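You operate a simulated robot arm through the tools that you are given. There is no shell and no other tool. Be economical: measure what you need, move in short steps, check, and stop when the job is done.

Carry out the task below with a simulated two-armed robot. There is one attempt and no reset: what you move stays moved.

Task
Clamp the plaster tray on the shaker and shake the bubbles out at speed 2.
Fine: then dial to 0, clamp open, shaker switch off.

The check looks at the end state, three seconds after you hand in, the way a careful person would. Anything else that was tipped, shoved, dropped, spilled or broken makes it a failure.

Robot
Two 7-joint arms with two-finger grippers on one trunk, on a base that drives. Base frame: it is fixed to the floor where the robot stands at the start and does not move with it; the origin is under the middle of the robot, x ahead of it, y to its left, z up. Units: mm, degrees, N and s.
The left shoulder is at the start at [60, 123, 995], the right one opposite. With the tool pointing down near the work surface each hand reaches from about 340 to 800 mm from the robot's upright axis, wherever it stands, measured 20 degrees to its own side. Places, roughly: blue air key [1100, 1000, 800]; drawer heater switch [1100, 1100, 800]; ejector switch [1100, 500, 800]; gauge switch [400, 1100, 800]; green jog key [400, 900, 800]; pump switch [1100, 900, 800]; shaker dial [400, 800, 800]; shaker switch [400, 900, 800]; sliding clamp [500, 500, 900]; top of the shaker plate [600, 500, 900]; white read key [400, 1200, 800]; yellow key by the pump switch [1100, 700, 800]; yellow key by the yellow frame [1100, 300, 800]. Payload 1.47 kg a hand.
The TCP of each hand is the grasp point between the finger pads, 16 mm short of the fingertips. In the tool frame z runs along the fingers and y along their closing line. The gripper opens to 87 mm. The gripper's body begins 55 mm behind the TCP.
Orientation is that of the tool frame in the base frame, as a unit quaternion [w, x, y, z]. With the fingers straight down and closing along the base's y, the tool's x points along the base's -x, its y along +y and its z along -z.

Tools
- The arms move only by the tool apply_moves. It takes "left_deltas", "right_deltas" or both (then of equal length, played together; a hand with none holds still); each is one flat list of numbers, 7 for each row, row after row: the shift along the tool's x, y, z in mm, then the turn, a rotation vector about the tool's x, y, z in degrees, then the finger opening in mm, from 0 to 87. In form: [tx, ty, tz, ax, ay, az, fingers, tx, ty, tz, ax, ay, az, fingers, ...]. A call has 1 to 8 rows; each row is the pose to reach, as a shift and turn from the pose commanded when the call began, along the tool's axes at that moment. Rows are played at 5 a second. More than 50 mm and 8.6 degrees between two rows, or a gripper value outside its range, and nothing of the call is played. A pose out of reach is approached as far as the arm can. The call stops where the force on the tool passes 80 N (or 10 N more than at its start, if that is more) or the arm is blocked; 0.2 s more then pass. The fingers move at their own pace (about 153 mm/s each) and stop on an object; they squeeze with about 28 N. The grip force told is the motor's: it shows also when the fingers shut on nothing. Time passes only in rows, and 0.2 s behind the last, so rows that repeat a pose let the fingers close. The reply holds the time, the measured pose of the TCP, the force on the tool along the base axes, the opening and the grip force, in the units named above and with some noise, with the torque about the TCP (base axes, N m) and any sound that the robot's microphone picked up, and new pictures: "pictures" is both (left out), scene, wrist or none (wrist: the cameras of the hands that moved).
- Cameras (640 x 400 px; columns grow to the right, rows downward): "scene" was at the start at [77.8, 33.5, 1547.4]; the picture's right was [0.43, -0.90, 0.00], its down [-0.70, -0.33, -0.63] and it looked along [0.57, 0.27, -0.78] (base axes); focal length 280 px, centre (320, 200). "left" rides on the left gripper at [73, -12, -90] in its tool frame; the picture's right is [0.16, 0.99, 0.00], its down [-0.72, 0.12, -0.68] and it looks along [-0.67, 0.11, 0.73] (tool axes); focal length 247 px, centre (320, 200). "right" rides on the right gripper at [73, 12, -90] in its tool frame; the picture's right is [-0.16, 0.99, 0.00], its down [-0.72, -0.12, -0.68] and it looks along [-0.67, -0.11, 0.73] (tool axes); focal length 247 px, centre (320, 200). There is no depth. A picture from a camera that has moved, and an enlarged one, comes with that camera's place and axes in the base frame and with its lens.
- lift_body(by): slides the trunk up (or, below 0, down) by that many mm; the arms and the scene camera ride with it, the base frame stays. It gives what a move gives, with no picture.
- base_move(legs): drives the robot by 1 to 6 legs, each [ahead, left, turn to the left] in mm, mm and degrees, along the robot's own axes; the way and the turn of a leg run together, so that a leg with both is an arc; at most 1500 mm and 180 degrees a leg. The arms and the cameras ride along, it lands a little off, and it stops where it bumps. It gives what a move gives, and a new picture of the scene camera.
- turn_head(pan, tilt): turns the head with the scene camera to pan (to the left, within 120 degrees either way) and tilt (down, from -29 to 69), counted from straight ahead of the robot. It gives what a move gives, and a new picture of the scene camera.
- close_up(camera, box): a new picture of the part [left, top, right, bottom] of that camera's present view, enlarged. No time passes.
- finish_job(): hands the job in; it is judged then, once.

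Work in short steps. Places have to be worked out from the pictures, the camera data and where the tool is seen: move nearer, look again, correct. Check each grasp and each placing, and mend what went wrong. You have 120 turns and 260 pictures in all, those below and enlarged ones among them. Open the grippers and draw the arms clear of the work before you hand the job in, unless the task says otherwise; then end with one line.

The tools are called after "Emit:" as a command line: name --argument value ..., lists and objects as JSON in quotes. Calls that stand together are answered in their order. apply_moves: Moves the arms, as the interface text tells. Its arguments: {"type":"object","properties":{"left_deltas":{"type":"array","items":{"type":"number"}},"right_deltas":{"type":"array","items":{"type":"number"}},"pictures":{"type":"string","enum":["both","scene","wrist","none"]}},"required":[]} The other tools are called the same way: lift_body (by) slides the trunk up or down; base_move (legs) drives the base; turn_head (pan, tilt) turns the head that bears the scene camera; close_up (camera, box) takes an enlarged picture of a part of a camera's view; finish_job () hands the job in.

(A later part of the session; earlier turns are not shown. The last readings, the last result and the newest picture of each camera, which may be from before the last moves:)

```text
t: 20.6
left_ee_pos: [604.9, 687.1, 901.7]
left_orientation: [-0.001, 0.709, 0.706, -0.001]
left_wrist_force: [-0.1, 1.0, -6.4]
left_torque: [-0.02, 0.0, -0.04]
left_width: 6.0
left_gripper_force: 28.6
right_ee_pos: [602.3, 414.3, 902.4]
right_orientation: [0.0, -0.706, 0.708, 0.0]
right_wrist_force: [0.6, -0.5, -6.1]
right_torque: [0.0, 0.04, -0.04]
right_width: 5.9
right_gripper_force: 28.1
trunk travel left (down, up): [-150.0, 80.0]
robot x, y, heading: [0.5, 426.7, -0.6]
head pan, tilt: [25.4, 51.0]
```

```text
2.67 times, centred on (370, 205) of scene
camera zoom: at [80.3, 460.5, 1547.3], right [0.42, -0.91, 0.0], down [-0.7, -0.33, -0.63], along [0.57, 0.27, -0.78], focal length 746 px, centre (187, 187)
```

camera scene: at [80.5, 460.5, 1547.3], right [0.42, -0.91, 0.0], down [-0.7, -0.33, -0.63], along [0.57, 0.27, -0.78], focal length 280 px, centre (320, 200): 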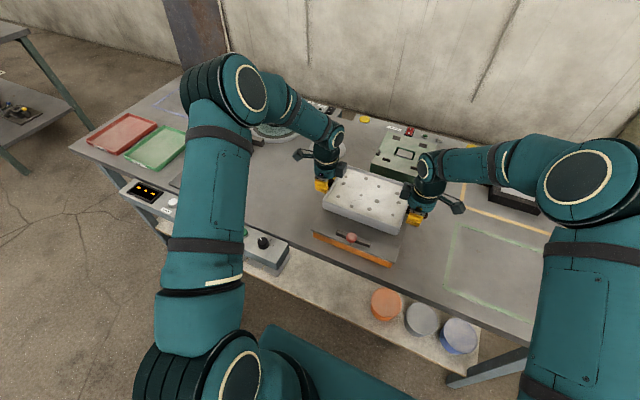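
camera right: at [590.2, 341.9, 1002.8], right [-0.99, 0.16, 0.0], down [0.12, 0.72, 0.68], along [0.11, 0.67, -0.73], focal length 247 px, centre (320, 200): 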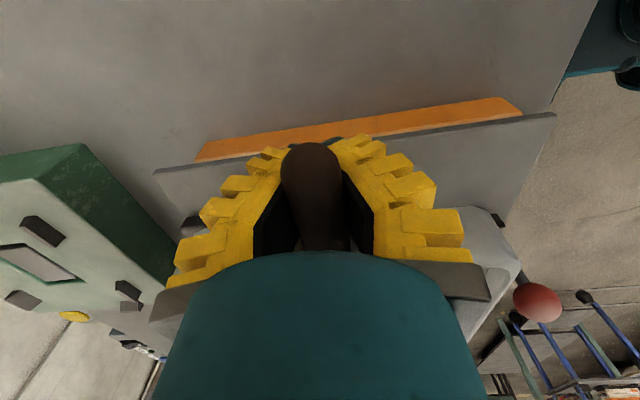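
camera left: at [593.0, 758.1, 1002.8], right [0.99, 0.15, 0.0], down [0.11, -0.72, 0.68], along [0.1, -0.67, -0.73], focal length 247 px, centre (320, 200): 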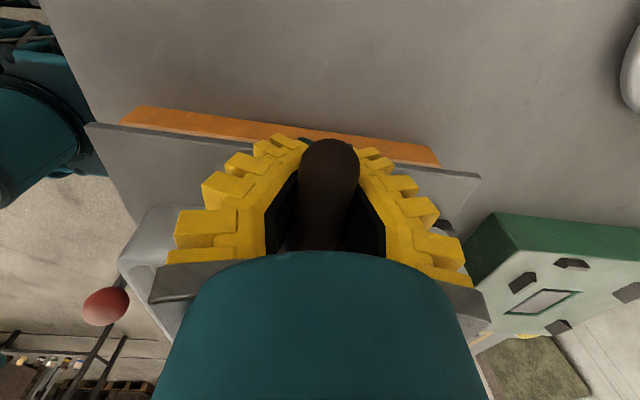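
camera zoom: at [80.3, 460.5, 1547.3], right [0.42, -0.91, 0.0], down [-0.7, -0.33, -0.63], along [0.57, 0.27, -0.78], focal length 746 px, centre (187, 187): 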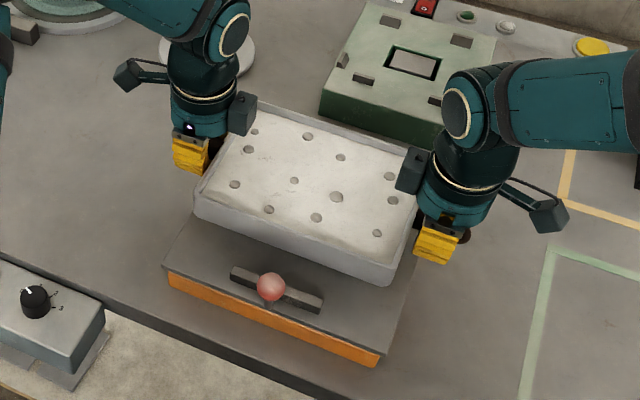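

Still free, so the plate is a little lower than estimated. I lower 10 mm more with a slight yaw fix.

Emit:
apply_moves --left_deltas '[0, -1.3, 3, 0, 0, -0.5, 0, 0, -1.3, 6, 0, 0, -0.5, 0, 0, -1.3, 10, 0, 0, -0.5, 0]' --right_deltas '[0, -1.3, 3, 0, 0, -0.5, 0, 0, -1.3, 6, 0, 0, -0.5, 0, 0, -1.3, 10, 0, 0, -0.5, 0]' --pictures "none"

Emit:
close_up --camera "scene" --box '[290, 130, 450, 280]'

```text
t: 21.4
left_ee_pos: [604.3, 685.0, 891.9]
left_orientation: [0.0, 0.706, 0.708, -0.001]
left_wrist_force: [-1.2, 1.8, -5.1]
left_torque: [0.05, -0.03, -0.13]
left_width: 6.1
left_gripper_force: 28.1
right_ee_pos: [603.7, 414.3, 892.2]
right_orientation: [0.0, 0.708, -0.706, 0.0]
right_wrist_force: [0.9, -2.4, -5.4]
right_torque: [0.03, -0.01, -0.11]
right_width: 5.9
right_gripper_force: 28.0
trunk travel left (down, up): [-150.0, 80.0]
robot x, y, heading: [3.4, 428.8, -0.3]
head pan, tilt: [25.4, 51.0]
```

```text
2.67 times, centred on (370, 205) of scene
camera zoom: at [80.3, 460.6, 1547.3], right [0.42, -0.91, 0.0], down [-0.7, -0.33, -0.63], along [0.57, 0.27, -0.78], focal length 746 px, centre (187, 187)
```

zoom: 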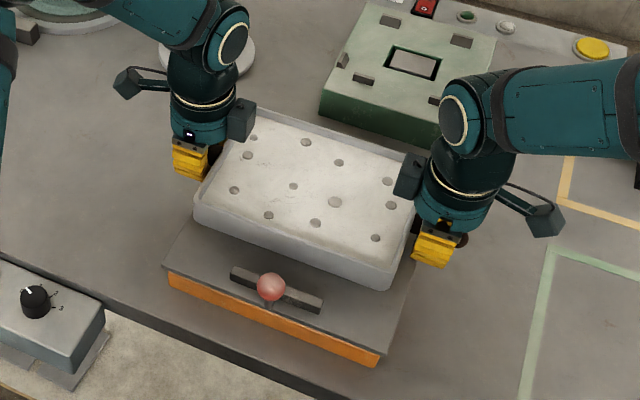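

Still suspended; another 10 mm down in fine steps.

Emit:
apply_moves --left_deltas '[0, 0, 3, 0, 0, 0, 0, 0, 0, 6, 0, 0, 0, 0, 0, 0, 8, 0, 0, 0, 0, 0, 0, 10, 0, 0, 0, 0]' --right_deltas '[0, 0, 3, 0, 0, 0, 0, 0, 0, 6, 0, 0, 0, 0, 0, 0, 8, 0, 0, 0, 0, 0, 0, 10, 0, 0, 0, 0]' --pictures "wrist"

Emit:
close_up --camera "scene" --box '[290, 130, 450, 280]'

```text
t: 22.4
left_ee_pos: [602.5, 686.6, 884.4]
left_orientation: [0.0, 0.706, 0.708, 0.0]
left_wrist_force: [-1.7, -4.6, 4.6]
left_torque: [-0.04, 0.0, -0.01]
left_width: 5.9
left_gripper_force: 28.3
right_ee_pos: [601.8, 413.6, 885.3]
right_orientation: [-0.001, 0.708, -0.706, 0.0]
right_wrist_force: [0.0, 3.5, -5.0]
right_torque: [0.04, 0.0, -0.04]
right_width: 5.8
right_gripper_force: 27.9
trunk travel left (down, up): [-150.0, 80.0]
robot x, y, heading: [-1.7, 426.9, -0.3]
head pan, tilt: [25.4, 51.0]
camera right: at [591.0, 342.4, 972.8], right [-0.99, 0.15, 0.0], down [0.11, 0.72, 0.68], along [0.11, 0.67, -0.73], focal length 247 px, centre (320, 200)
camera left: at [590.7, 758.7, 972.6], right [0.99, 0.16, 0.0], down [0.12, -0.72, 0.68], along [0.11, -0.67, -0.73], focal length 247 px, centre (320, 200)
```

right: 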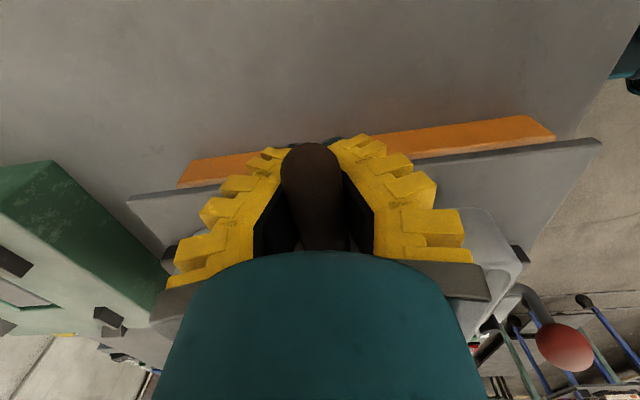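
left: 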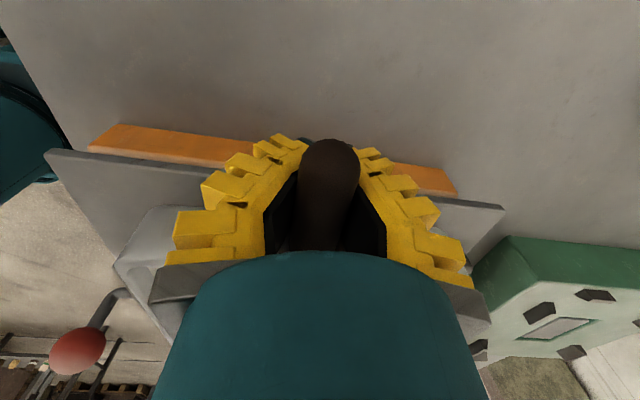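

```text
2.67 times, centred on (370, 205) of scene
camera zoom: at [78.9, 460.1, 1547.6], right [0.42, -0.91, 0.0], down [-0.7, -0.33, -0.63], along [0.57, 0.27, -0.78], focal length 746 px, centre (187, 187)
```

zoom: 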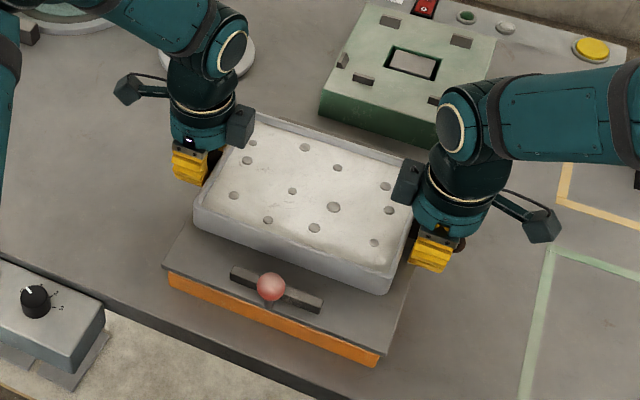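

The left side has touched (+4.6 N) at TCP 884 while the right still carries, so the tray is essentially seated. I slide it gently forward toward the rear stop to find contact.

Emit:
apply_moves --left_deltas '[0, 2, -1, 0, 0, 0, 0, 0, 4, -1, 0, 0, 0, 0, 0, 6, -1, 0, 0, 0, 0]' --right_deltas '[0, -2, 0, 0, 0, 0, 0, 0, -4, 0, 0, 0, 0, 0, 0, -6, 0, 0, 0, 0, 0]' --pictures "none"

Emit:
close_up --camera "scene" --box '[290, 100, 450, 250]'

```text
t: 23.2
left_ee_pos: [608.3, 686.6, 883.5]
left_orientation: [0.0, 0.706, 0.708, 0.0]
left_wrist_force: [-5.6, -4.4, -0.5]
left_torque: [-0.02, 0.07, -0.23]
left_width: 6.1
left_gripper_force: 27.7
right_ee_pos: [609.9, 415.5, 884.3]
right_orientation: [0.0, 0.709, -0.706, 0.0]
right_wrist_force: [0.1, 5.8, -3.9]
right_torque: [-0.01, -0.03, -0.14]
right_width: 5.9
right_gripper_force: 27.9
trunk travel left (down, up): [-150.0, 80.0]
robot x, y, heading: [3.0, 427.9, -0.3]
head pan, tilt: [25.4, 51.0]
```

```text
2.67 times, centred on (370, 175) of scene
camera zoom: at [78.8, 460.3, 1547.4], right [0.42, -0.91, 0.0], down [-0.7, -0.33, -0.63], along [0.57, 0.27, -0.78], focal length 746 px, centre (187, 267)
```

zoom: 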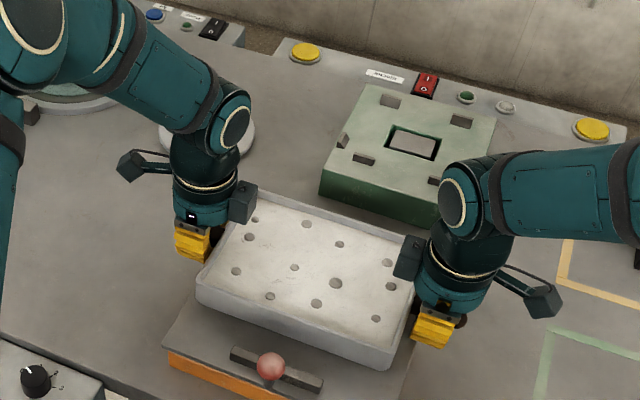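

Left shows −5.6 N in x (friction or first contact). I advance 4 mm more to find the stop with both ends.

Emit:
apply_moves --left_deltas '[0, 1, 0, 0, 0, 0, 0, 0, 2, 0, 0, 0, 0, 0]' --right_deltas '[0, -2, 0, 0, 0, 0, 0, 0, -4, 0, 0, 0, 0, 0]' --pictures "none"

```text
t: 23.8
left_ee_pos: [610.5, 686.4, 884.2]
left_orientation: [0.001, 0.705, 0.709, 0.0]
left_wrist_force: [-0.2, -5.9, -7.8]
left_torque: [0.25, -0.01, 0.01]
left_width: 6.0
left_gripper_force: 28.6
right_ee_pos: [612.1, 414.9, 884.9]
right_orientation: [0.0, 0.709, -0.705, -0.001]
right_wrist_force: [-14.6, 4.8, 1.9]
right_torque: [0.21, -0.03, 0.06]
right_width: 5.8
right_gripper_force: 28.2
trunk travel left (down, up): [-150.0, 80.0]
robot x, y, heading: [2.4, 428.5, -0.1]
head pan, tilt: [25.4, 51.0]
```

The right end has met the stop (−14.6 N). I back it off 2 mm so it squares up, set the tray down the last millimetre, and check.

Emit:
apply_moves --left_deltas '[0, 0, 0, 0, 0, 0, 0, 0, 0, 2, 0, 0, 0, 0, 0, 0, 2, 0, 0, 0, 0]' --right_deltas '[0, 2, 0, 0, 0, 0, 0, 0, 2, 1.5, 0, 0, 0, 0, 0, 2, 1.5, 0, 0, 0, 0]' --pictures "wrist"

Emit:
close_up --camera "scene" --box '[290, 130, 450, 280]'

```text
t: 24.6
left_ee_pos: [610.4, 685.1, 883.5]
left_orientation: [0.001, 0.706, 0.708, 0.0]
left_wrist_force: [-2.4, -5.6, 3.6]
left_torque: [-0.15, -0.02, -0.04]
left_width: 6.1
left_gripper_force: 27.9
right_ee_pos: [611.0, 414.6, 882.7]
right_orientation: [-0.001, 0.708, -0.706, 0.001]
right_wrist_force: [-2.9, 5.2, 4.1]
right_torque: [-0.05, -0.02, -0.11]
right_width: 6.2
right_gripper_force: 27.8
trunk travel left (down, up): [-150.0, 80.0]
robot x, y, heading: [1.1, 429.6, -0.5]
head pan, tilt: [25.4, 51.0]
camera right: at [598.2, 342.1, 972.1], right [-0.99, 0.15, 0.0], down [0.11, 0.72, 0.68], along [0.11, 0.67, -0.73], focal length 247 px, centre (320, 200)
camera left: at [597.9, 758.7, 972.5], right [0.99, 0.16, 0.0], down [0.12, -0.72, 0.68], along [0.11, -0.67, -0.73], focal length 247 px, centre (320, 200)
```

right: 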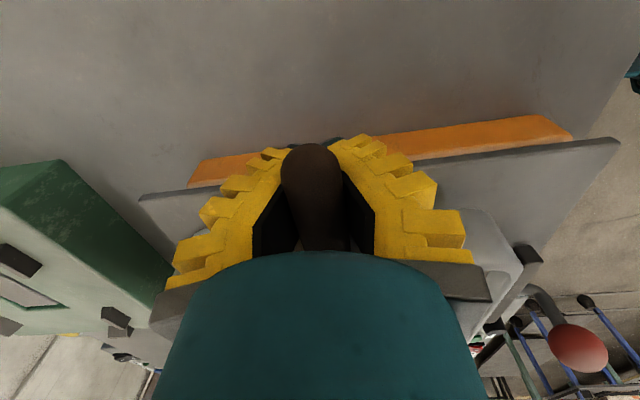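
left: 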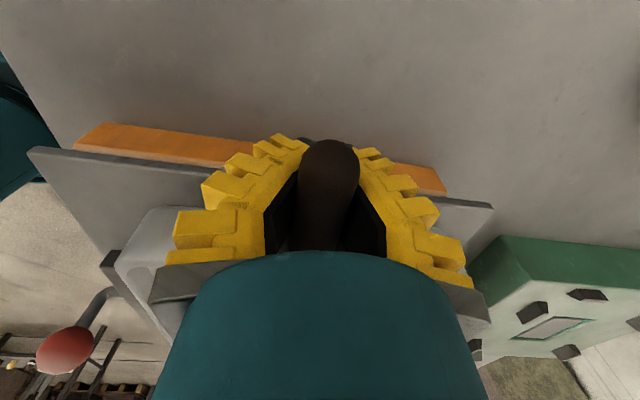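

```text
2.67 times, centred on (370, 205) of scene
camera zoom: at [77.6, 460.0, 1547.6], right [0.42, -0.91, 0.0], down [-0.7, -0.33, -0.63], along [0.57, 0.27, -0.78], focal length 746 px, centre (187, 187)
```

zoom: 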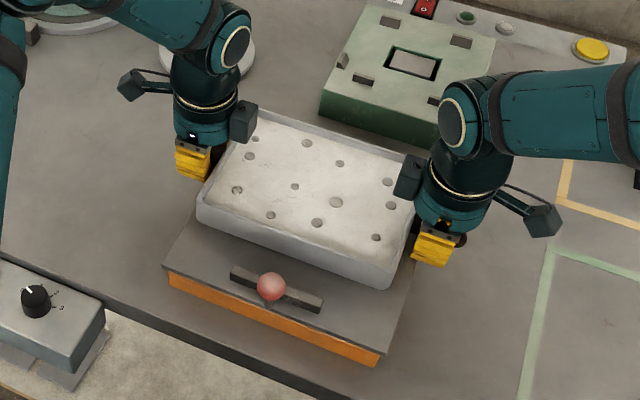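

Seated squarely, both sides supported. I open both grippers and rise clear.

Emit:
apply_moves --left_deltas '[0, 0, -1, 0, 0, 0, 40, 0, 0, -1, 0, 0, 0, 80, 0, 0, -1, 0, 0, 0, 80, 0, 0, -30, 0, 0, 0, 80, 0, 0, -75, 0, 0, 0, 80, 0, 0, -120, 0, 0, 0, 80]' --right_deltas '[0, 0, -1, 0, 0, 0, 40, 0, 0, -1, 0, 0, 0, 80, 0, 0, -1, 0, 0, 0, 80, 0, 0, -30, 0, 0, 0, 80, 0, 0, -75, 0, 0, 0, 80, 0, 0, -120, 0, 0, 0, 80]'

```text
t: 26.0
left_ee_pos: [609.4, 685.1, 1000.6]
left_orientation: [0.0, 0.706, 0.708, 0.0]
left_wrist_force: [-0.8, 0.2, 0.4]
left_torque: [-0.02, -0.01, -0.01]
left_width: 81.7
left_gripper_force: 1.3
right_ee_pos: [608.9, 413.1, 1003.0]
right_orientation: [0.0, 0.708, -0.706, 0.0]
right_wrist_force: [-0.8, -0.1, -0.1]
right_torque: [-0.02, -0.04, -0.01]
right_width: 82.0
right_gripper_force: 1.5
trunk travel left (down, up): [-150.0, 80.0]
robot x, y, heading: [3.8, 426.6, -0.5]
head pan, tilt: [25.4, 51.0]
camera scene: at [77.3, 460.0, 1547.6], right [0.42, -0.91, 0.0], down [-0.7, -0.33, -0.63], along [0.57, 0.27, -0.78], focal length 280 px, centre (320, 200)
camera right: at [596.9, 341.5, 1091.5], right [-0.99, 0.15, 0.0], down [0.11, 0.72, 0.68], along [0.11, 0.67, -0.73], focal length 247 px, centre (320, 200)
camera left: at [597.1, 758.2, 1090.2], right [0.99, 0.16, 0.0], down [0.12, -0.72, 0.68], along [0.11, -0.67, -0.73], focal length 247 px, centre (320, 200)
```

scene: 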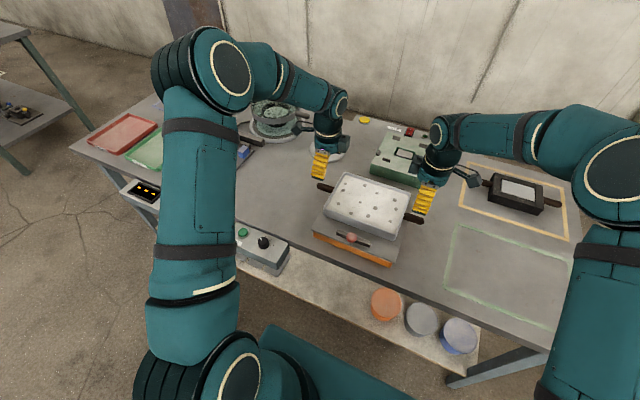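
right: 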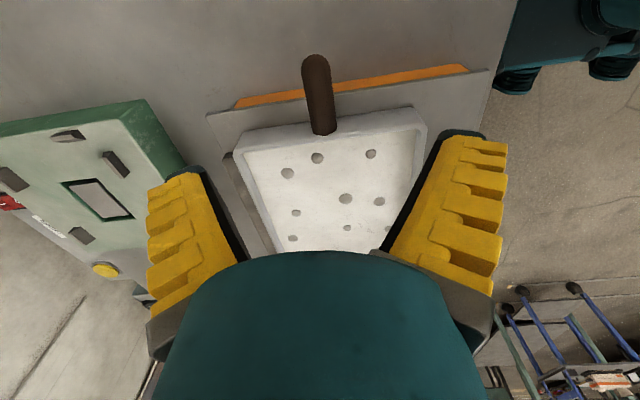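
left: 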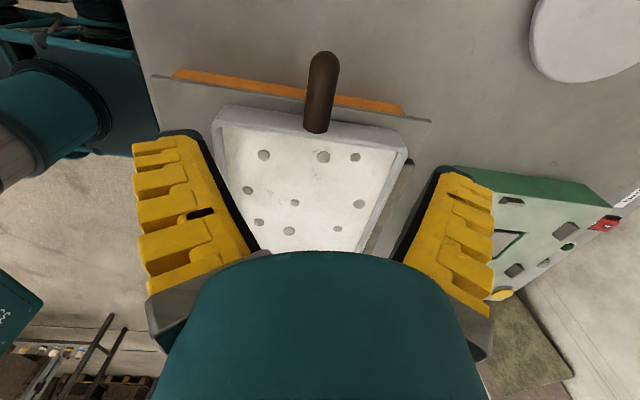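

Released cleanly with the tray flush by the rear stop. The ball knob re-triangulates to (459, 549, 920). I bring the left hand above it for a side look.

Emit:
apply_moves --left_deltas '[-27, -30, 3, 0, 0, 0, 80, -54, -60, 6, 0, 0, 0, 80, -82, -90, 9, 0, 0, 0, 80, -109, -120, 12, 0, 0, 0, 80, -136, -150, 15, 0, 0, 0, 80]'

Emit:
close_up --camera "left" --box '[160, 50, 480, 250]'

```text
t: 27.2
left_ee_pos: [461.6, 549.1, 986.6]
left_orientation: [0.0, 0.706, 0.708, 0.0]
left_wrist_force: [0.8, 0.6, 0.5]
left_torque: [0.01, -0.02, 0.01]
left_width: 81.7
left_gripper_force: 0.8
right_ee_pos: [609.9, 413.1, 1003.2]
right_orientation: [0.0, 0.709, -0.706, 0.001]
right_wrist_force: [-0.7, -0.3, -0.6]
right_torque: [0.02, -0.04, 0.01]
right_width: 81.5
right_gripper_force: 1.0
trunk travel left (down, up): [-150.0, 80.0]
robot x, y, heading: [3.5, 426.8, -0.1]
head pan, tilt: [25.4, 51.0]
camera scene: at [78.3, 459.4, 1547.5], right [0.42, -0.91, 0.0], down [-0.7, -0.33, -0.63], along [0.57, 0.27, -0.78], focal length 280 px, centre (320, 200)
camera left: at [449.4, 621.5, 1076.0], right [0.99, 0.16, 0.0], down [0.12, -0.72, 0.68], along [0.11, -0.67, -0.73], focal length 247 px, centre (320, 200)
```

scene: 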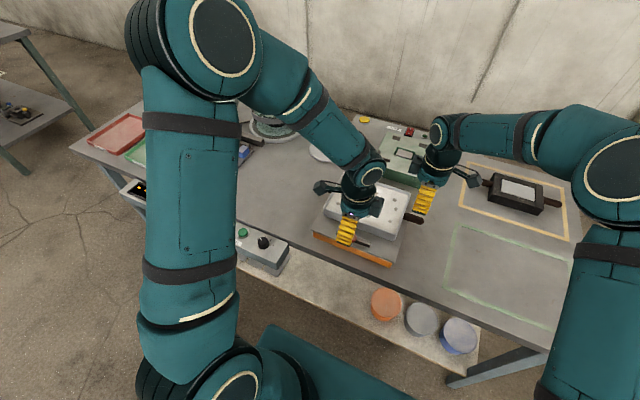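
left: 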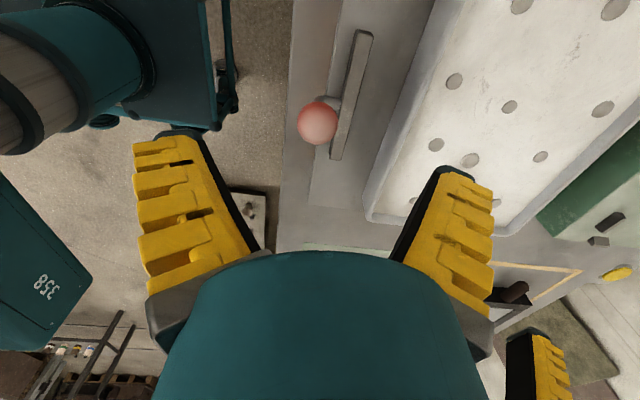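

```text
2.00 times, centred on (320, 150) of left
camera zoom: at [449.4, 621.5, 1076.0], right [0.99, 0.16, 0.0], down [0.12, -0.72, 0.68], along [0.11, -0.67, -0.73], focal length 494 px, centre (320, 300)
```

zoom: 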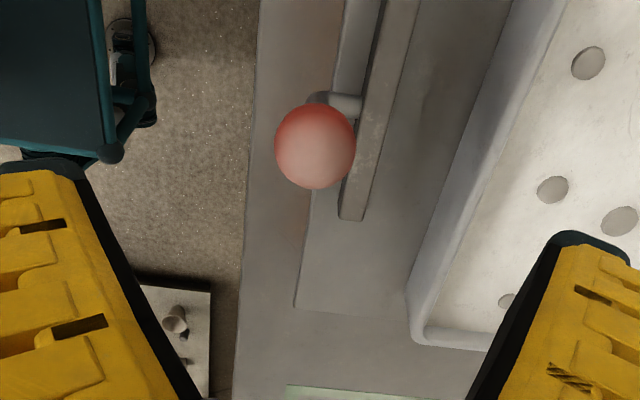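

Side view: ball at (460, 548), clamp bar face x≈495, tray front x≈536, so about 41 mm of travel. I descend over the ball and close on it along x.

Emit:
apply_moves --left_deltas '[0, -1, 35, 0, 0, 0, 80, 0, -1, 66, 0, 0, 0, 80, 0, -1, 66, 0, 0, 0, 50, 0, -1, 66, 0, 0, 0, 25, 0, -1, 66, 0, 0, 0, 15, 0, -1, 66, 0, 0, 0, 15]'

```text
t: 28.6
left_ee_pos: [461.4, 548.4, 920.4]
left_orientation: [0.0, 0.706, 0.708, 0.0]
left_wrist_force: [0.4, -1.0, 0.1]
left_torque: [-0.36, 0.0, -0.01]
left_width: 22.4
left_gripper_force: 30.0
right_ee_pos: [610.4, 413.8, 1002.1]
right_orientation: [0.0, 0.708, -0.706, 0.001]
right_wrist_force: [0.3, 0.8, -1.2]
right_torque: [-0.02, -0.03, 0.01]
right_width: 81.4
right_gripper_force: 0.8
trunk travel left (down, up): [-150.0, 80.0]
robot x, y, heading: [-2.4, 429.5, -0.4]
head pan, tilt: [25.4, 51.0]
camera scene: at [79.0, 460.2, 1547.4], right [0.42, -0.91, 0.0], down [-0.7, -0.33, -0.63], along [0.57, 0.27, -0.78], focal length 280 px, centre (320, 200)
camera left: at [448.3, 622.0, 1009.6], right [0.99, 0.16, 0.0], down [0.12, -0.72, 0.68], along [0.11, -0.67, -0.73], focal length 247 px, centre (320, 200)
```

scene: 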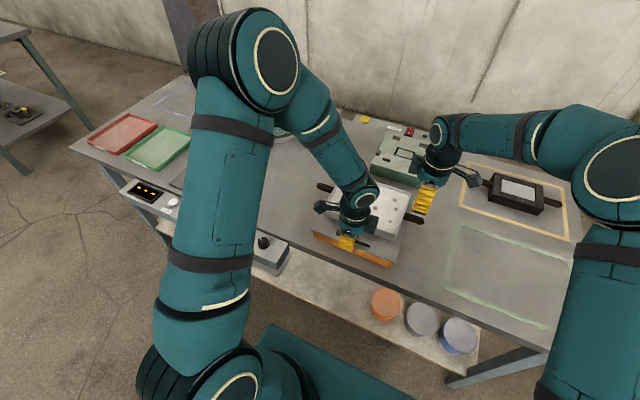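
left: 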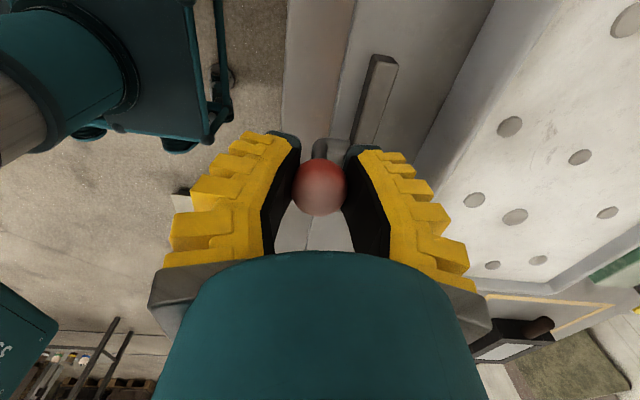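

Ball is held (22 mm, no side loads). I slide it toward the tray in small steps, watching the x force.

Emit:
apply_moves --left_deltas '[0, 6, 0, 0, 0, 0, 10, 0, 12, 0, 0, 0, 0, 10, 0, 18, 0, 0, 0, 0, 10, 0, 24, 0, 0, 0, 0, 10, 0, 30, 0, 0, 0, 0, 10]' --pictures "wrist"

```text
t: 29.8
left_ee_pos: [492.3, 549.5, 920.1]
left_orientation: [0.0, 0.706, 0.708, 0.0]
left_wrist_force: [1.7, -0.3, -7.0]
left_torque: [-0.4, 0.02, 0.04]
left_width: 21.3
left_gripper_force: 30.1
right_ee_pos: [610.8, 413.9, 1001.5]
right_orientation: [0.001, 0.709, -0.706, 0.0]
right_wrist_force: [0.6, -0.7, -0.2]
right_torque: [0.0, -0.03, -0.01]
right_width: 81.8
right_gripper_force: 1.3
trunk travel left (down, up): [-150.0, 80.0]
robot x, y, heading: [1.9, 427.7, -0.5]
head pan, tilt: [25.4, 51.0]
camera left: at [479.0, 621.8, 1010.0], right [0.99, 0.16, 0.0], down [0.12, -0.72, 0.68], along [0.11, -0.67, -0.73], focal length 247 px, centre (320, 200)
```

left: 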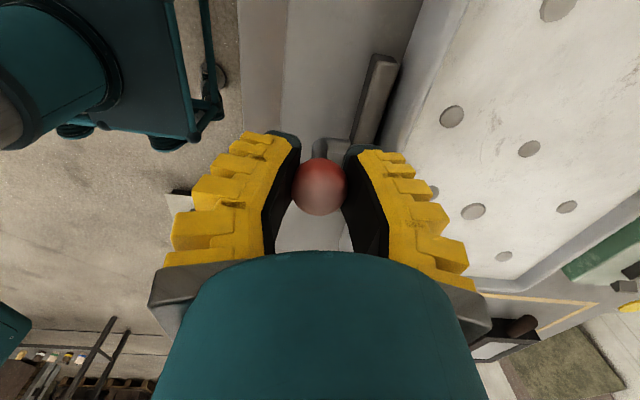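

The clamp slides freely and the bar is close to the tray. I continue until it bears on the tray.

Emit:
apply_moves --left_deltas '[0, 4, 0, 0, 0, 0, 10, 0, 8, 0, 0, 0, 0, 10, 0, 10, 0, 0, 0, 0, 10]' --pictures "wrist"

```text
t: 30.6
left_ee_pos: [495.2, 549.2, 920.9]
left_orientation: [-0.002, 0.707, 0.707, -0.001]
left_wrist_force: [-30.7, -3.7, -3.3]
left_torque: [-0.28, 0.03, -0.3]
left_width: 21.5
left_gripper_force: 30.2
right_ee_pos: [607.2, 414.4, 1003.1]
right_orientation: [0.0, 0.708, -0.706, 0.001]
right_wrist_force: [0.1, 0.1, 0.0]
right_torque: [-0.02, 0.01, -0.02]
right_width: 81.7
right_gripper_force: 1.0
trunk travel left (down, up): [-150.0, 80.0]
robot x, y, heading: [-1.6, 429.1, -0.3]
head pan, tilt: [25.4, 51.0]
camera left: at [483.4, 621.5, 1010.0], right [0.99, 0.16, -0.01], down [0.12, -0.72, 0.68], along [0.1, -0.67, -0.73], focal length 247 px, centre (320, 200)
```

left: 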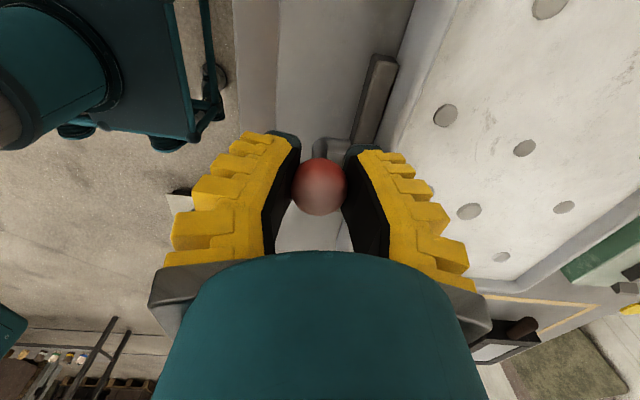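

−30 N at x≈495: the bar has tightened on the tray. I relax the command by 5 mm, open the fingers and rise to check that it stays.

Emit:
apply_moves --left_deltas '[0, -5, 0, 0, 0, 0, 20, 0, -5, 0, 0, 0, 0, 50, 0, -5, 0, 0, 0, 0, 75, 0, -5, 0, 0, 0, 0, 75, 0, -6, -40, 0, 0, 0, 75, 0, -6, -75, 0, 0, 0, 75]'

Emit:
close_up --camera "left" --box '[160, 50, 480, 250]'

```text
t: 32.0
left_ee_pos: [493.4, 551.0, 997.0]
left_orientation: [0.0, 0.706, 0.708, 0.001]
left_wrist_force: [-0.2, 0.5, 0.4]
left_torque: [-0.02, 0.02, 0.0]
left_width: 77.6
left_gripper_force: 2.0
right_ee_pos: [610.6, 414.2, 1002.3]
right_orientation: [0.001, 0.709, -0.706, 0.0]
right_wrist_force: [0.2, 0.1, -0.8]
right_torque: [0.0, 0.02, 0.02]
right_width: 81.8
right_gripper_force: 1.2
trunk travel left (down, up): [-150.0, 80.0]
robot x, y, heading: [0.2, 429.5, -0.3]
head pan, tilt: [25.4, 51.0]
camera scene: at [78.7, 460.2, 1547.5], right [0.42, -0.91, 0.0], down [-0.7, -0.33, -0.63], along [0.57, 0.27, -0.78], focal length 280 px, centre (320, 200)
camera left: at [481.6, 623.0, 1086.7], right [0.99, 0.16, 0.0], down [0.12, -0.72, 0.68], along [0.11, -0.67, -0.73], focal length 247 px, centre (320, 200)
```

scene: 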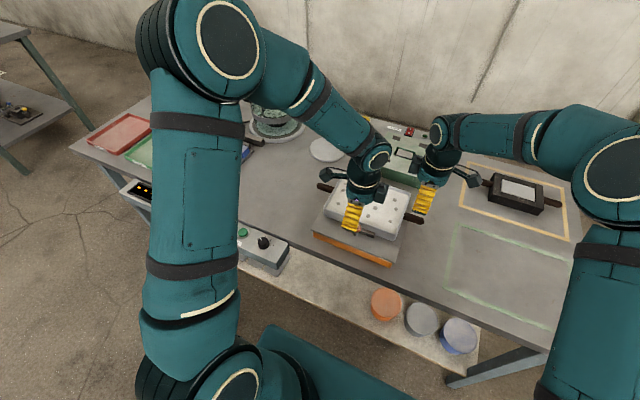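
left: 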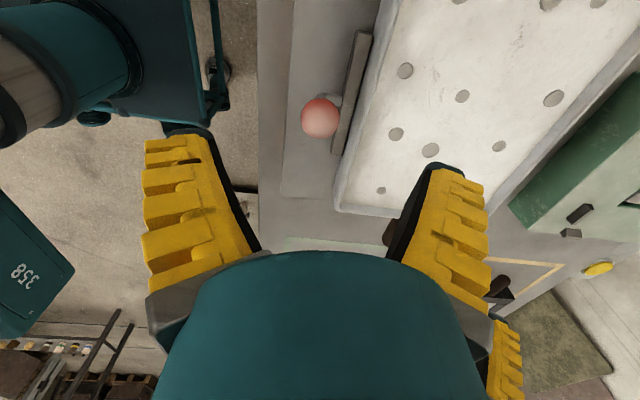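

```text
2.00 times, centred on (320, 150) of left
camera zoom: at [481.6, 623.0, 1086.7], right [0.99, 0.16, 0.0], down [0.12, -0.72, 0.68], along [0.11, -0.67, -0.73], focal length 494 px, centre (320, 300)
```

zoom: 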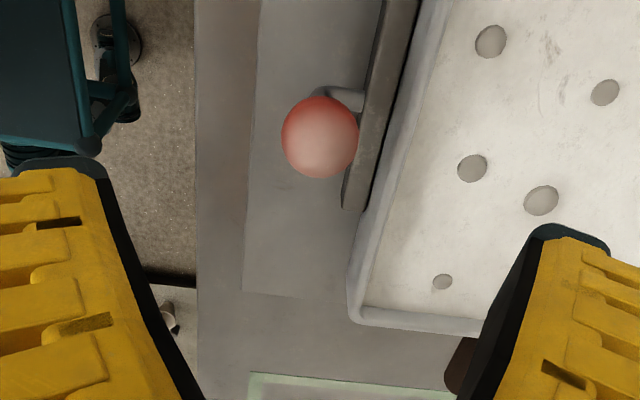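

The bar bears flush on the tray and stays put. Next are the controls: dial ≈ (390, 791), red shaker switch ≈ (393, 938). I drive 300 mm left so the left hand can work them and the right can later open the clamp.

Emit:
base_move --legs '[[0, 300, 0]]'

Emit:
close_up --camera "left" --box '[0, 0, 640, 400]'

```text
t: 35.2
left_ee_pos: [497.1, 844.4, 996.1]
left_orientation: [0.0, 0.707, 0.707, 0.0]
left_wrist_force: [-0.3, 0.2, -0.1]
left_torque: [0.01, -0.04, 0.01]
left_width: 77.6
left_gripper_force: 2.0
right_ee_pos: [612.0, 707.9, 1002.5]
right_orientation: [0.0, 0.708, -0.707, -0.001]
right_wrist_force: [-0.2, 0.0, 0.0]
right_torque: [-0.01, -0.01, 0.01]
right_width: 82.0
right_gripper_force: 0.5
trunk travel left (down, up): [-150.0, 80.0]
robot x, y, heading: [4.4, 724.6, -0.4]
head pan, tilt: [25.4, 51.0]
camera scene: at [81.0, 756.2, 1547.4], right [0.42, -0.91, 0.0], down [-0.7, -0.33, -0.63], along [0.57, 0.27, -0.78], focal length 280 px, centre (320, 200)
```

scene: 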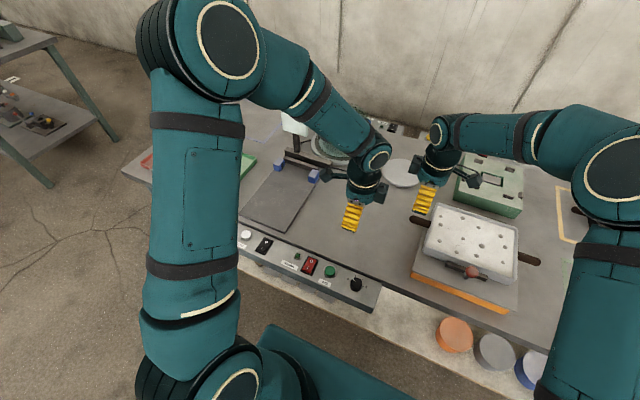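

```text
1.00 times, centred on (320, 200) of left (not enlarged: the box is as wide or as high as the picture)
camera zoom: at [484.4, 917.7, 1086.2], right [0.99, 0.16, 0.0], down [0.12, -0.72, 0.68], along [0.11, -0.67, -0.73], focal length 247 px, centre (320, 200)
```

zoom: 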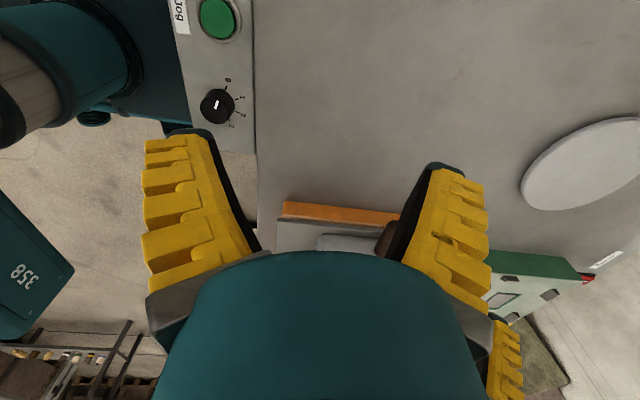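

Good view. I zoom on the dial and switch for their markings and states.

Emit:
close_up --camera "scene" --box '[280, 245, 380, 308]'

Emit:
close_up --camera "left" --box '[160, 60, 280, 140]'

```text
6.35 times, centred on (330, 276) of scene
camera zoom: at [81.0, 756.2, 1547.4], right [0.42, -0.91, 0.0], down [-0.7, -0.33, -0.63], along [0.57, 0.27, -0.78], focal length 1775 px, centre (256, -286)
```

zoom: 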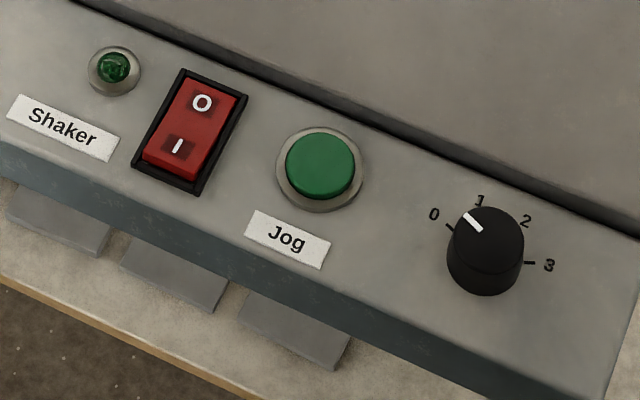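

```text
5.00 times, centred on (220, 100) of left
camera zoom: at [484.4, 917.7, 1086.2], right [0.99, 0.16, 0.0], down [0.12, -0.72, 0.68], along [0.11, -0.67, -0.73], focal length 1235 px, centre (820, 700)
```

zoom: 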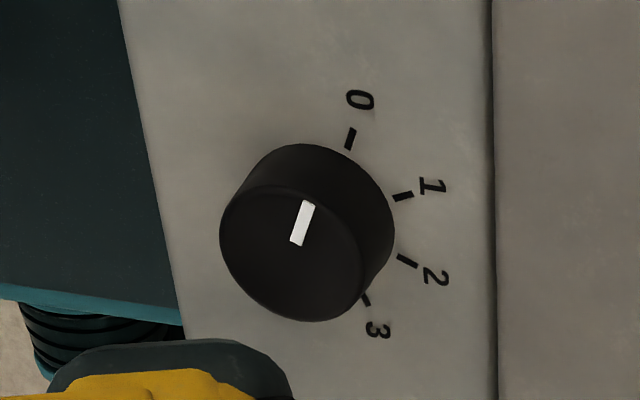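

Dial reads 0 (pointer toward +y); 1, 2, 3 follow clockwise at about 45° each, so 2 is a 90° clockwise turn. Switch is on O with I at the front end, ≈ (381, 938). I move the closed left fingers above the I end.

Emit:
apply_moves --left_deltas '[19, -23, 20, 0, 0, 0, 40, 38, -47, 45, 0, 0, 0, 0, 56, -70, 70, 0, 0, 0, 0, 75, -94, 95, 0, 0, 0, 0, 94, -117, 116, 0, 0, 0, 0, 94, -117, 116, 0, 0, 0, 0]'

Emit:
close_up --camera "scene" --box '[250, 200, 390, 310]'

```text
t: 36.6
left_ee_pos: [379.2, 939.7, 879.9]
left_orientation: [0.0, 0.707, 0.707, 0.0]
left_wrist_force: [-0.3, -1.5, -0.3]
left_torque: [0.02, 0.01, 0.02]
left_width: 0.0
left_gripper_force: 28.2
right_ee_pos: [611.5, 709.5, 1001.0]
right_orientation: [0.0, 0.708, -0.706, 0.0]
right_wrist_force: [0.2, 0.6, 0.2]
right_torque: [-0.02, -0.04, -0.02]
right_width: 81.8
right_gripper_force: 0.9
trunk travel left (down, up): [-150.0, 80.0]
robot x, y, heading: [3.4, 723.4, -0.3]
head pan, tilt: [25.4, 51.0]
camera scene: at [80.8, 756.1, 1547.5], right [0.42, -0.91, 0.0], down [-0.7, -0.33, -0.63], along [0.57, 0.27, -0.78], focal length 280 px, centre (320, 200)
camera left: at [366.5, 1012.5, 969.4], right [0.99, 0.16, 0.0], down [0.12, -0.72, 0.68], along [0.11, -0.67, -0.73], focal length 247 px, centre (320, 200)
```

scene: 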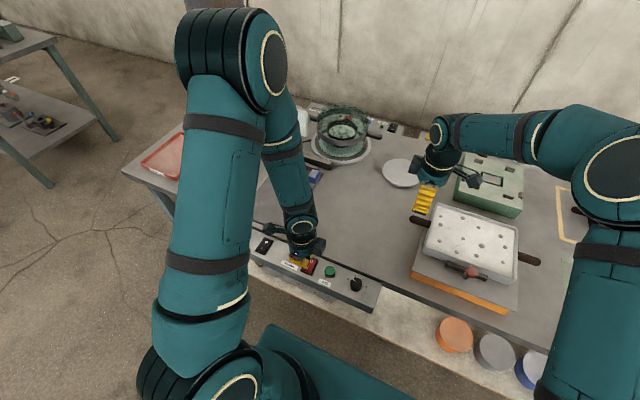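
left: 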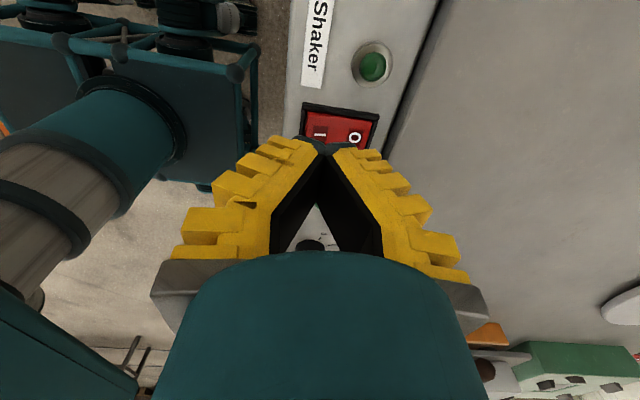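

```text
3.64 times, centred on (320, 255) of scene
camera zoom: at [80.8, 756.1, 1547.5], right [0.42, -0.91, 0.0], down [-0.7, -0.33, -0.63], along [0.57, 0.27, -0.78], focal length 1017 px, centre (320, 0)
```

zoom: 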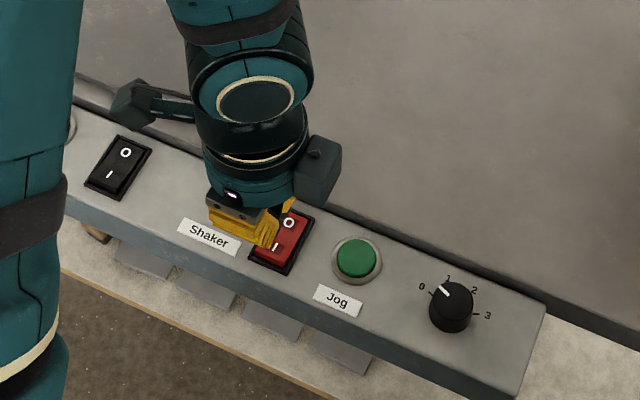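

Refined: I end at ≈ (380, 935, 815). I shift 4 mm in y and descend to just above contact.

Emit:
apply_moves --left_deltas '[-4, 0, 20, 0, 0, 0, 0, -4, 0, 38, 0, 0, 0, 0]' --pictures "wrist"

Emit:
close_up --camera "scene" --box '[270, 230, 350, 290]'

```text
t: 37.2
left_ee_pos: [379.5, 935.6, 842.0]
left_orientation: [0.0, 0.708, 0.707, 0.0]
left_wrist_force: [-0.5, 0.2, -0.4]
left_torque: [0.01, 0.03, -0.02]
left_width: 0.0
left_gripper_force: 28.2
right_ee_pos: [612.1, 708.5, 1002.1]
right_orientation: [0.001, 0.708, -0.706, 0.0]
right_wrist_force: [-0.7, 0.1, -0.1]
right_torque: [0.01, -0.02, 0.0]
right_width: 81.9
right_gripper_force: 1.3
trunk travel left (down, up): [-150.0, 80.0]
robot x, y, heading: [3.3, 722.5, -0.3]
head pan, tilt: [25.4, 51.0]
camera left: at [367.3, 1007.9, 931.3], right [0.99, 0.16, 0.0], down [0.12, -0.72, 0.68], along [0.11, -0.67, -0.73], focal length 247 px, centre (320, 200)
```

left: 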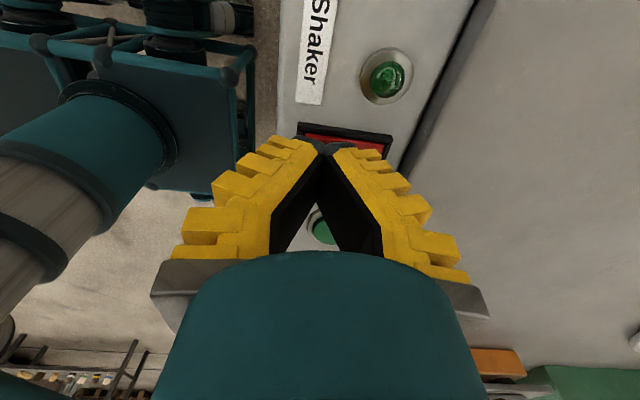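

```text
6.67 times, centred on (310, 260) of scene
camera zoom: at [81.1, 756.0, 1547.4], right [0.42, -0.91, 0.0], down [-0.7, -0.33, -0.63], along [0.57, 0.27, -0.78], focal length 1864 px, centre (387, -200)
```

zoom: 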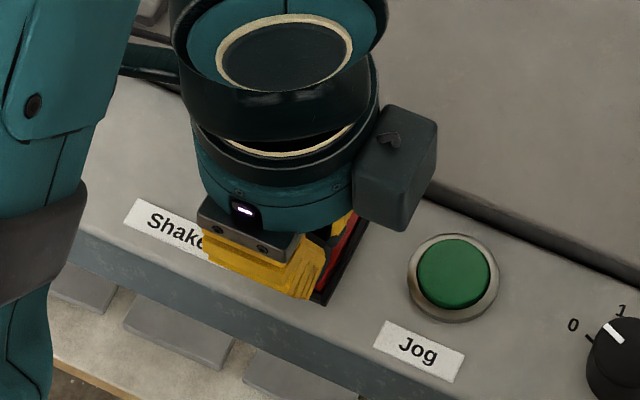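

Alignment is right: tips about 10 mm toward the I side of the switch centre. I press down in 3 mm steps.

Emit:
apply_moves --left_deltas '[0, 0, 4, 0, 0, 0, 0, 0, 0, 7, 0, 0, 0, 0, 0, 0, 10, 0, 0, 0, 0]' --pictures "none"

```text
t: 38.0
left_ee_pos: [380.6, 935.5, 834.1]
left_orientation: [-0.001, 0.706, 0.708, 0.0]
left_wrist_force: [-1.1, -1.1, 0.9]
left_torque: [0.05, 0.0, 0.02]
left_width: 0.1
left_gripper_force: 27.7
right_ee_pos: [613.3, 709.0, 1002.8]
right_orientation: [0.0, -0.707, 0.707, 0.001]
right_wrist_force: [-0.7, -0.6, 0.7]
right_torque: [-0.03, 0.02, -0.02]
right_width: 81.7
right_gripper_force: 1.2
trunk travel left (down, up): [-150.0, 80.0]
robot x, y, heading: [4.8, 725.5, -0.4]
head pan, tilt: [25.4, 51.0]
```

No contact yet at 834; continuing down 8 mm in small steps.

Emit:
apply_moves --left_deltas '[0, 0, 2, 0, 0, 0, 0, 0, 0, 4, 0, 0, 0, 0, 0, 0, 6, 0, 0, 0, 0, 0, 0, 8, 0, 0, 0, 0]' --pictures "wrist"

```text
t: 39.0
left_ee_pos: [378.9, 934.6, 828.4]
left_orientation: [0.003, 0.707, 0.708, 0.004]
left_wrist_force: [-2.9, 9.7, 80.0]
left_torque: [0.03, -0.93, -0.2]
left_width: 0.0
left_gripper_force: 28.0
right_ee_pos: [610.3, 707.9, 1005.1]
right_orientation: [-0.002, 0.708, -0.707, 0.002]
right_wrist_force: [-1.0, -0.1, -0.1]
right_torque: [-0.01, 0.02, -0.03]
right_width: 81.7
right_gripper_force: 1.2
trunk travel left (down, up): [-150.0, 80.0]
robot x, y, heading: [3.6, 722.1, -0.0]
head pan, tilt: [25.4, 51.0]
camera left: at [365.4, 1007.3, 917.9], right [0.99, 0.16, 0.01], down [0.11, -0.72, 0.68], along [0.12, -0.67, -0.73], focal length 247 px, centre (320, 200)
```

left: 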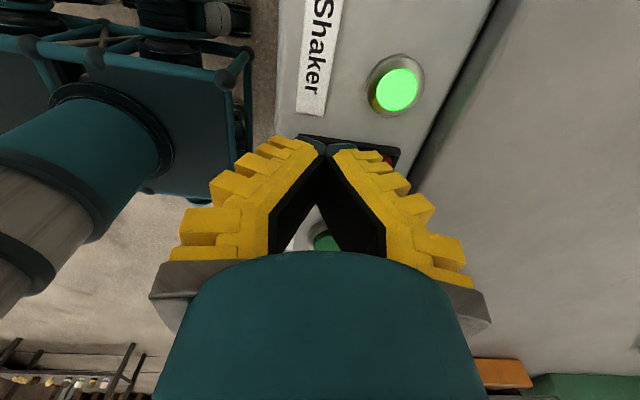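

The shaker lamp lights: it is on. I rise, then move over the dial while turning the hand back 90° so that the later clockwise turn has room.

Emit:
apply_moves --left_deltas '[0, 0, -35, 0, 0, 0, 0, 0, 0, -75, 0, 0, -8, 30, -25, 2, -75, 0, 0, -16, 60, -50, 5, -75, 0, 0, -24, 60, -75, 7, -75, 0, 0, -32, 60, -100, 10, -75, 0, 0, -40, 60, -125, 12, -75, 0, 0, -48, 60, -139, 14, -75, 0, 0, -56, 60]' --pictures "none"

Emit:
apply_moves --left_deltas '[0, 0, 0, 0, 0, -8, 60, 0, 0, 0, 0, 0, -16, 60, 0, 0, 0, 0, 0, -24, 60, 0, 0, 0, 0, 0, -32, 60, 0, 0, 0, 0, 0, -34, 60]'

Emit:
close_up --camera "scene" --box '[270, 230, 400, 310]'

```text
t: 40.8
left_ee_pos: [393.6, 795.7, 900.0]
left_orientation: [0.0, 0.29, 0.957, 0.0]
left_wrist_force: [0.4, 0.4, -0.4]
left_torque: [0.04, 0.03, 0.02]
left_width: 64.8
left_gripper_force: 3.1
right_ee_pos: [613.4, 707.1, 1001.8]
right_orientation: [0.0, 0.708, -0.706, 0.0]
right_wrist_force: [-0.4, 0.6, 0.0]
right_torque: [0.01, -0.02, -0.01]
right_width: 81.5
right_gripper_force: 0.8
trunk travel left (down, up): [-150.0, 80.0]
robot x, y, heading: [4.2, 723.5, -0.2]
head pan, tilt: [25.4, 51.0]
```

```text
t: 42.0
left_ee_pos: [393.5, 795.4, 899.8]
left_orientation: [0.0, 0.0, 1.0, 0.0]
left_wrist_force: [0.3, -0.9, -0.1]
left_torque: [-0.01, -0.04, -0.02]
left_width: 64.8
left_gripper_force: 3.4
right_ee_pos: [611.8, 708.9, 1001.8]
right_orientation: [0.0, 0.708, -0.706, 0.0]
right_wrist_force: [0.8, -0.2, 0.1]
right_torque: [0.04, 0.0, -0.01]
right_width: 81.8
right_gripper_force: 1.4
trunk travel left (down, up): [-150.0, 80.0]
robot x, y, heading: [3.5, 721.7, -0.6]
head pan, tilt: [25.4, 51.0]
camera scene: at [80.9, 755.8, 1547.4], right [0.42, -0.91, 0.0], down [-0.7, -0.33, -0.63], along [0.57, 0.27, -0.78], focal length 280 px, centre (320, 200)
camera left: at [320.1, 783.9, 989.2], right [-0.16, 0.99, 0.0], down [0.72, 0.12, 0.68], along [0.67, 0.11, -0.73], focal length 247 px, centre (320, 200)
```

scene: 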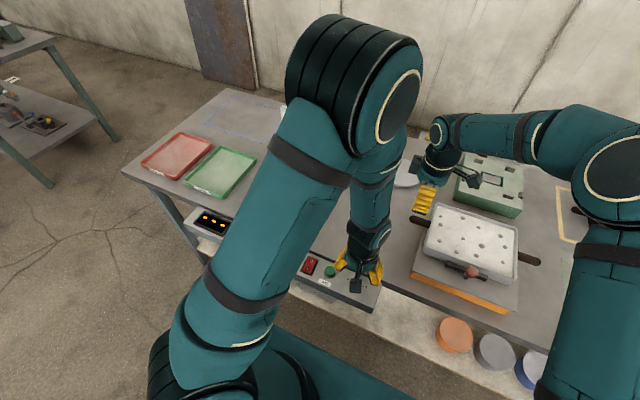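
left: 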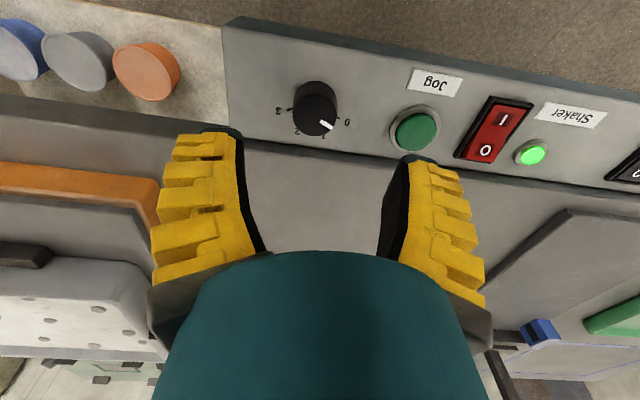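

```text
4.92 times, centred on (335, 270) of scene
camera zoom: at [80.9, 755.8, 1547.4], right [0.42, -0.91, 0.0], down [-0.7, -0.33, -0.63], along [0.57, 0.27, -0.78], focal length 1376 px, centre (246, -145)
```

zoom: 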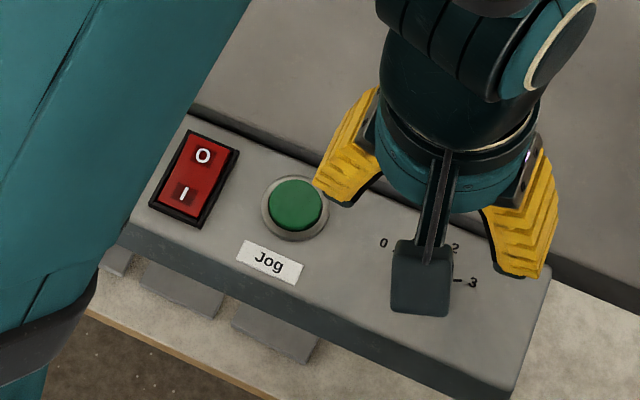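

The dial reads at ≈ (391, 793), top z≈830. I shift 2 mm and descend to TCP 832, clear of the Jog key, and look.

Emit:
apply_moves --left_deltas '[2, -2, 30, 0, 0, 0, 60, 2, -2, 55, 0, 0, 0, 60, 2, -2, 68, 0, 0, 0, 60]'

```text
t: 42.8
left_ee_pos: [391.8, 794.3, 831.8]
left_orientation: [0.001, 0.0, 1.0, 0.0]
left_wrist_force: [0.7, 0.1, 0.2]
left_torque: [0.0, 0.0, 0.0]
left_width: 64.7
left_gripper_force: 3.2
right_ee_pos: [613.3, 707.3, 1001.2]
right_orientation: [0.0, 0.707, -0.707, -0.001]
right_wrist_force: [0.2, 0.2, -0.1]
right_torque: [0.01, -0.03, -0.02]
right_width: 81.6
right_gripper_force: 1.3
trunk travel left (down, up): [-150.0, 80.0]
robot x, y, heading: [6.9, 724.8, -0.3]
head pan, tilt: [25.4, 51.0]
camera scene: at [81.2, 755.8, 1547.4], right [0.42, -0.91, 0.0], down [-0.7, -0.33, -0.63], along [0.57, 0.27, -0.78], focal length 280 px, centre (320, 200)
camera left: at [318.1, 781.5, 920.6], right [-0.16, 0.99, 0.0], down [0.72, 0.12, 0.68], along [0.67, 0.11, -0.73], focal length 247 px, centre (320, 200)
```

scene: 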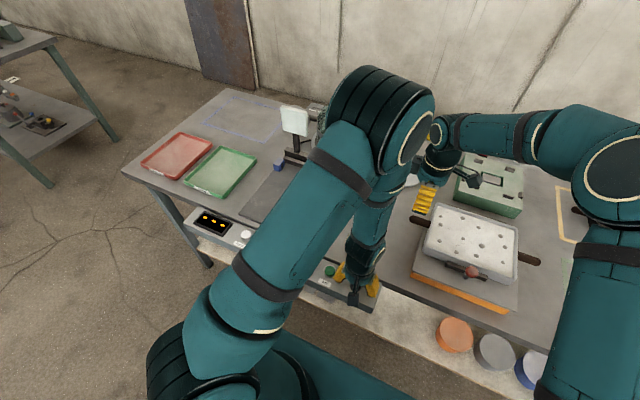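
left: 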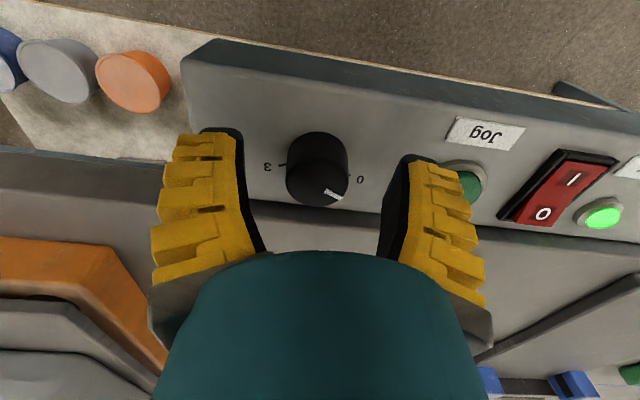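

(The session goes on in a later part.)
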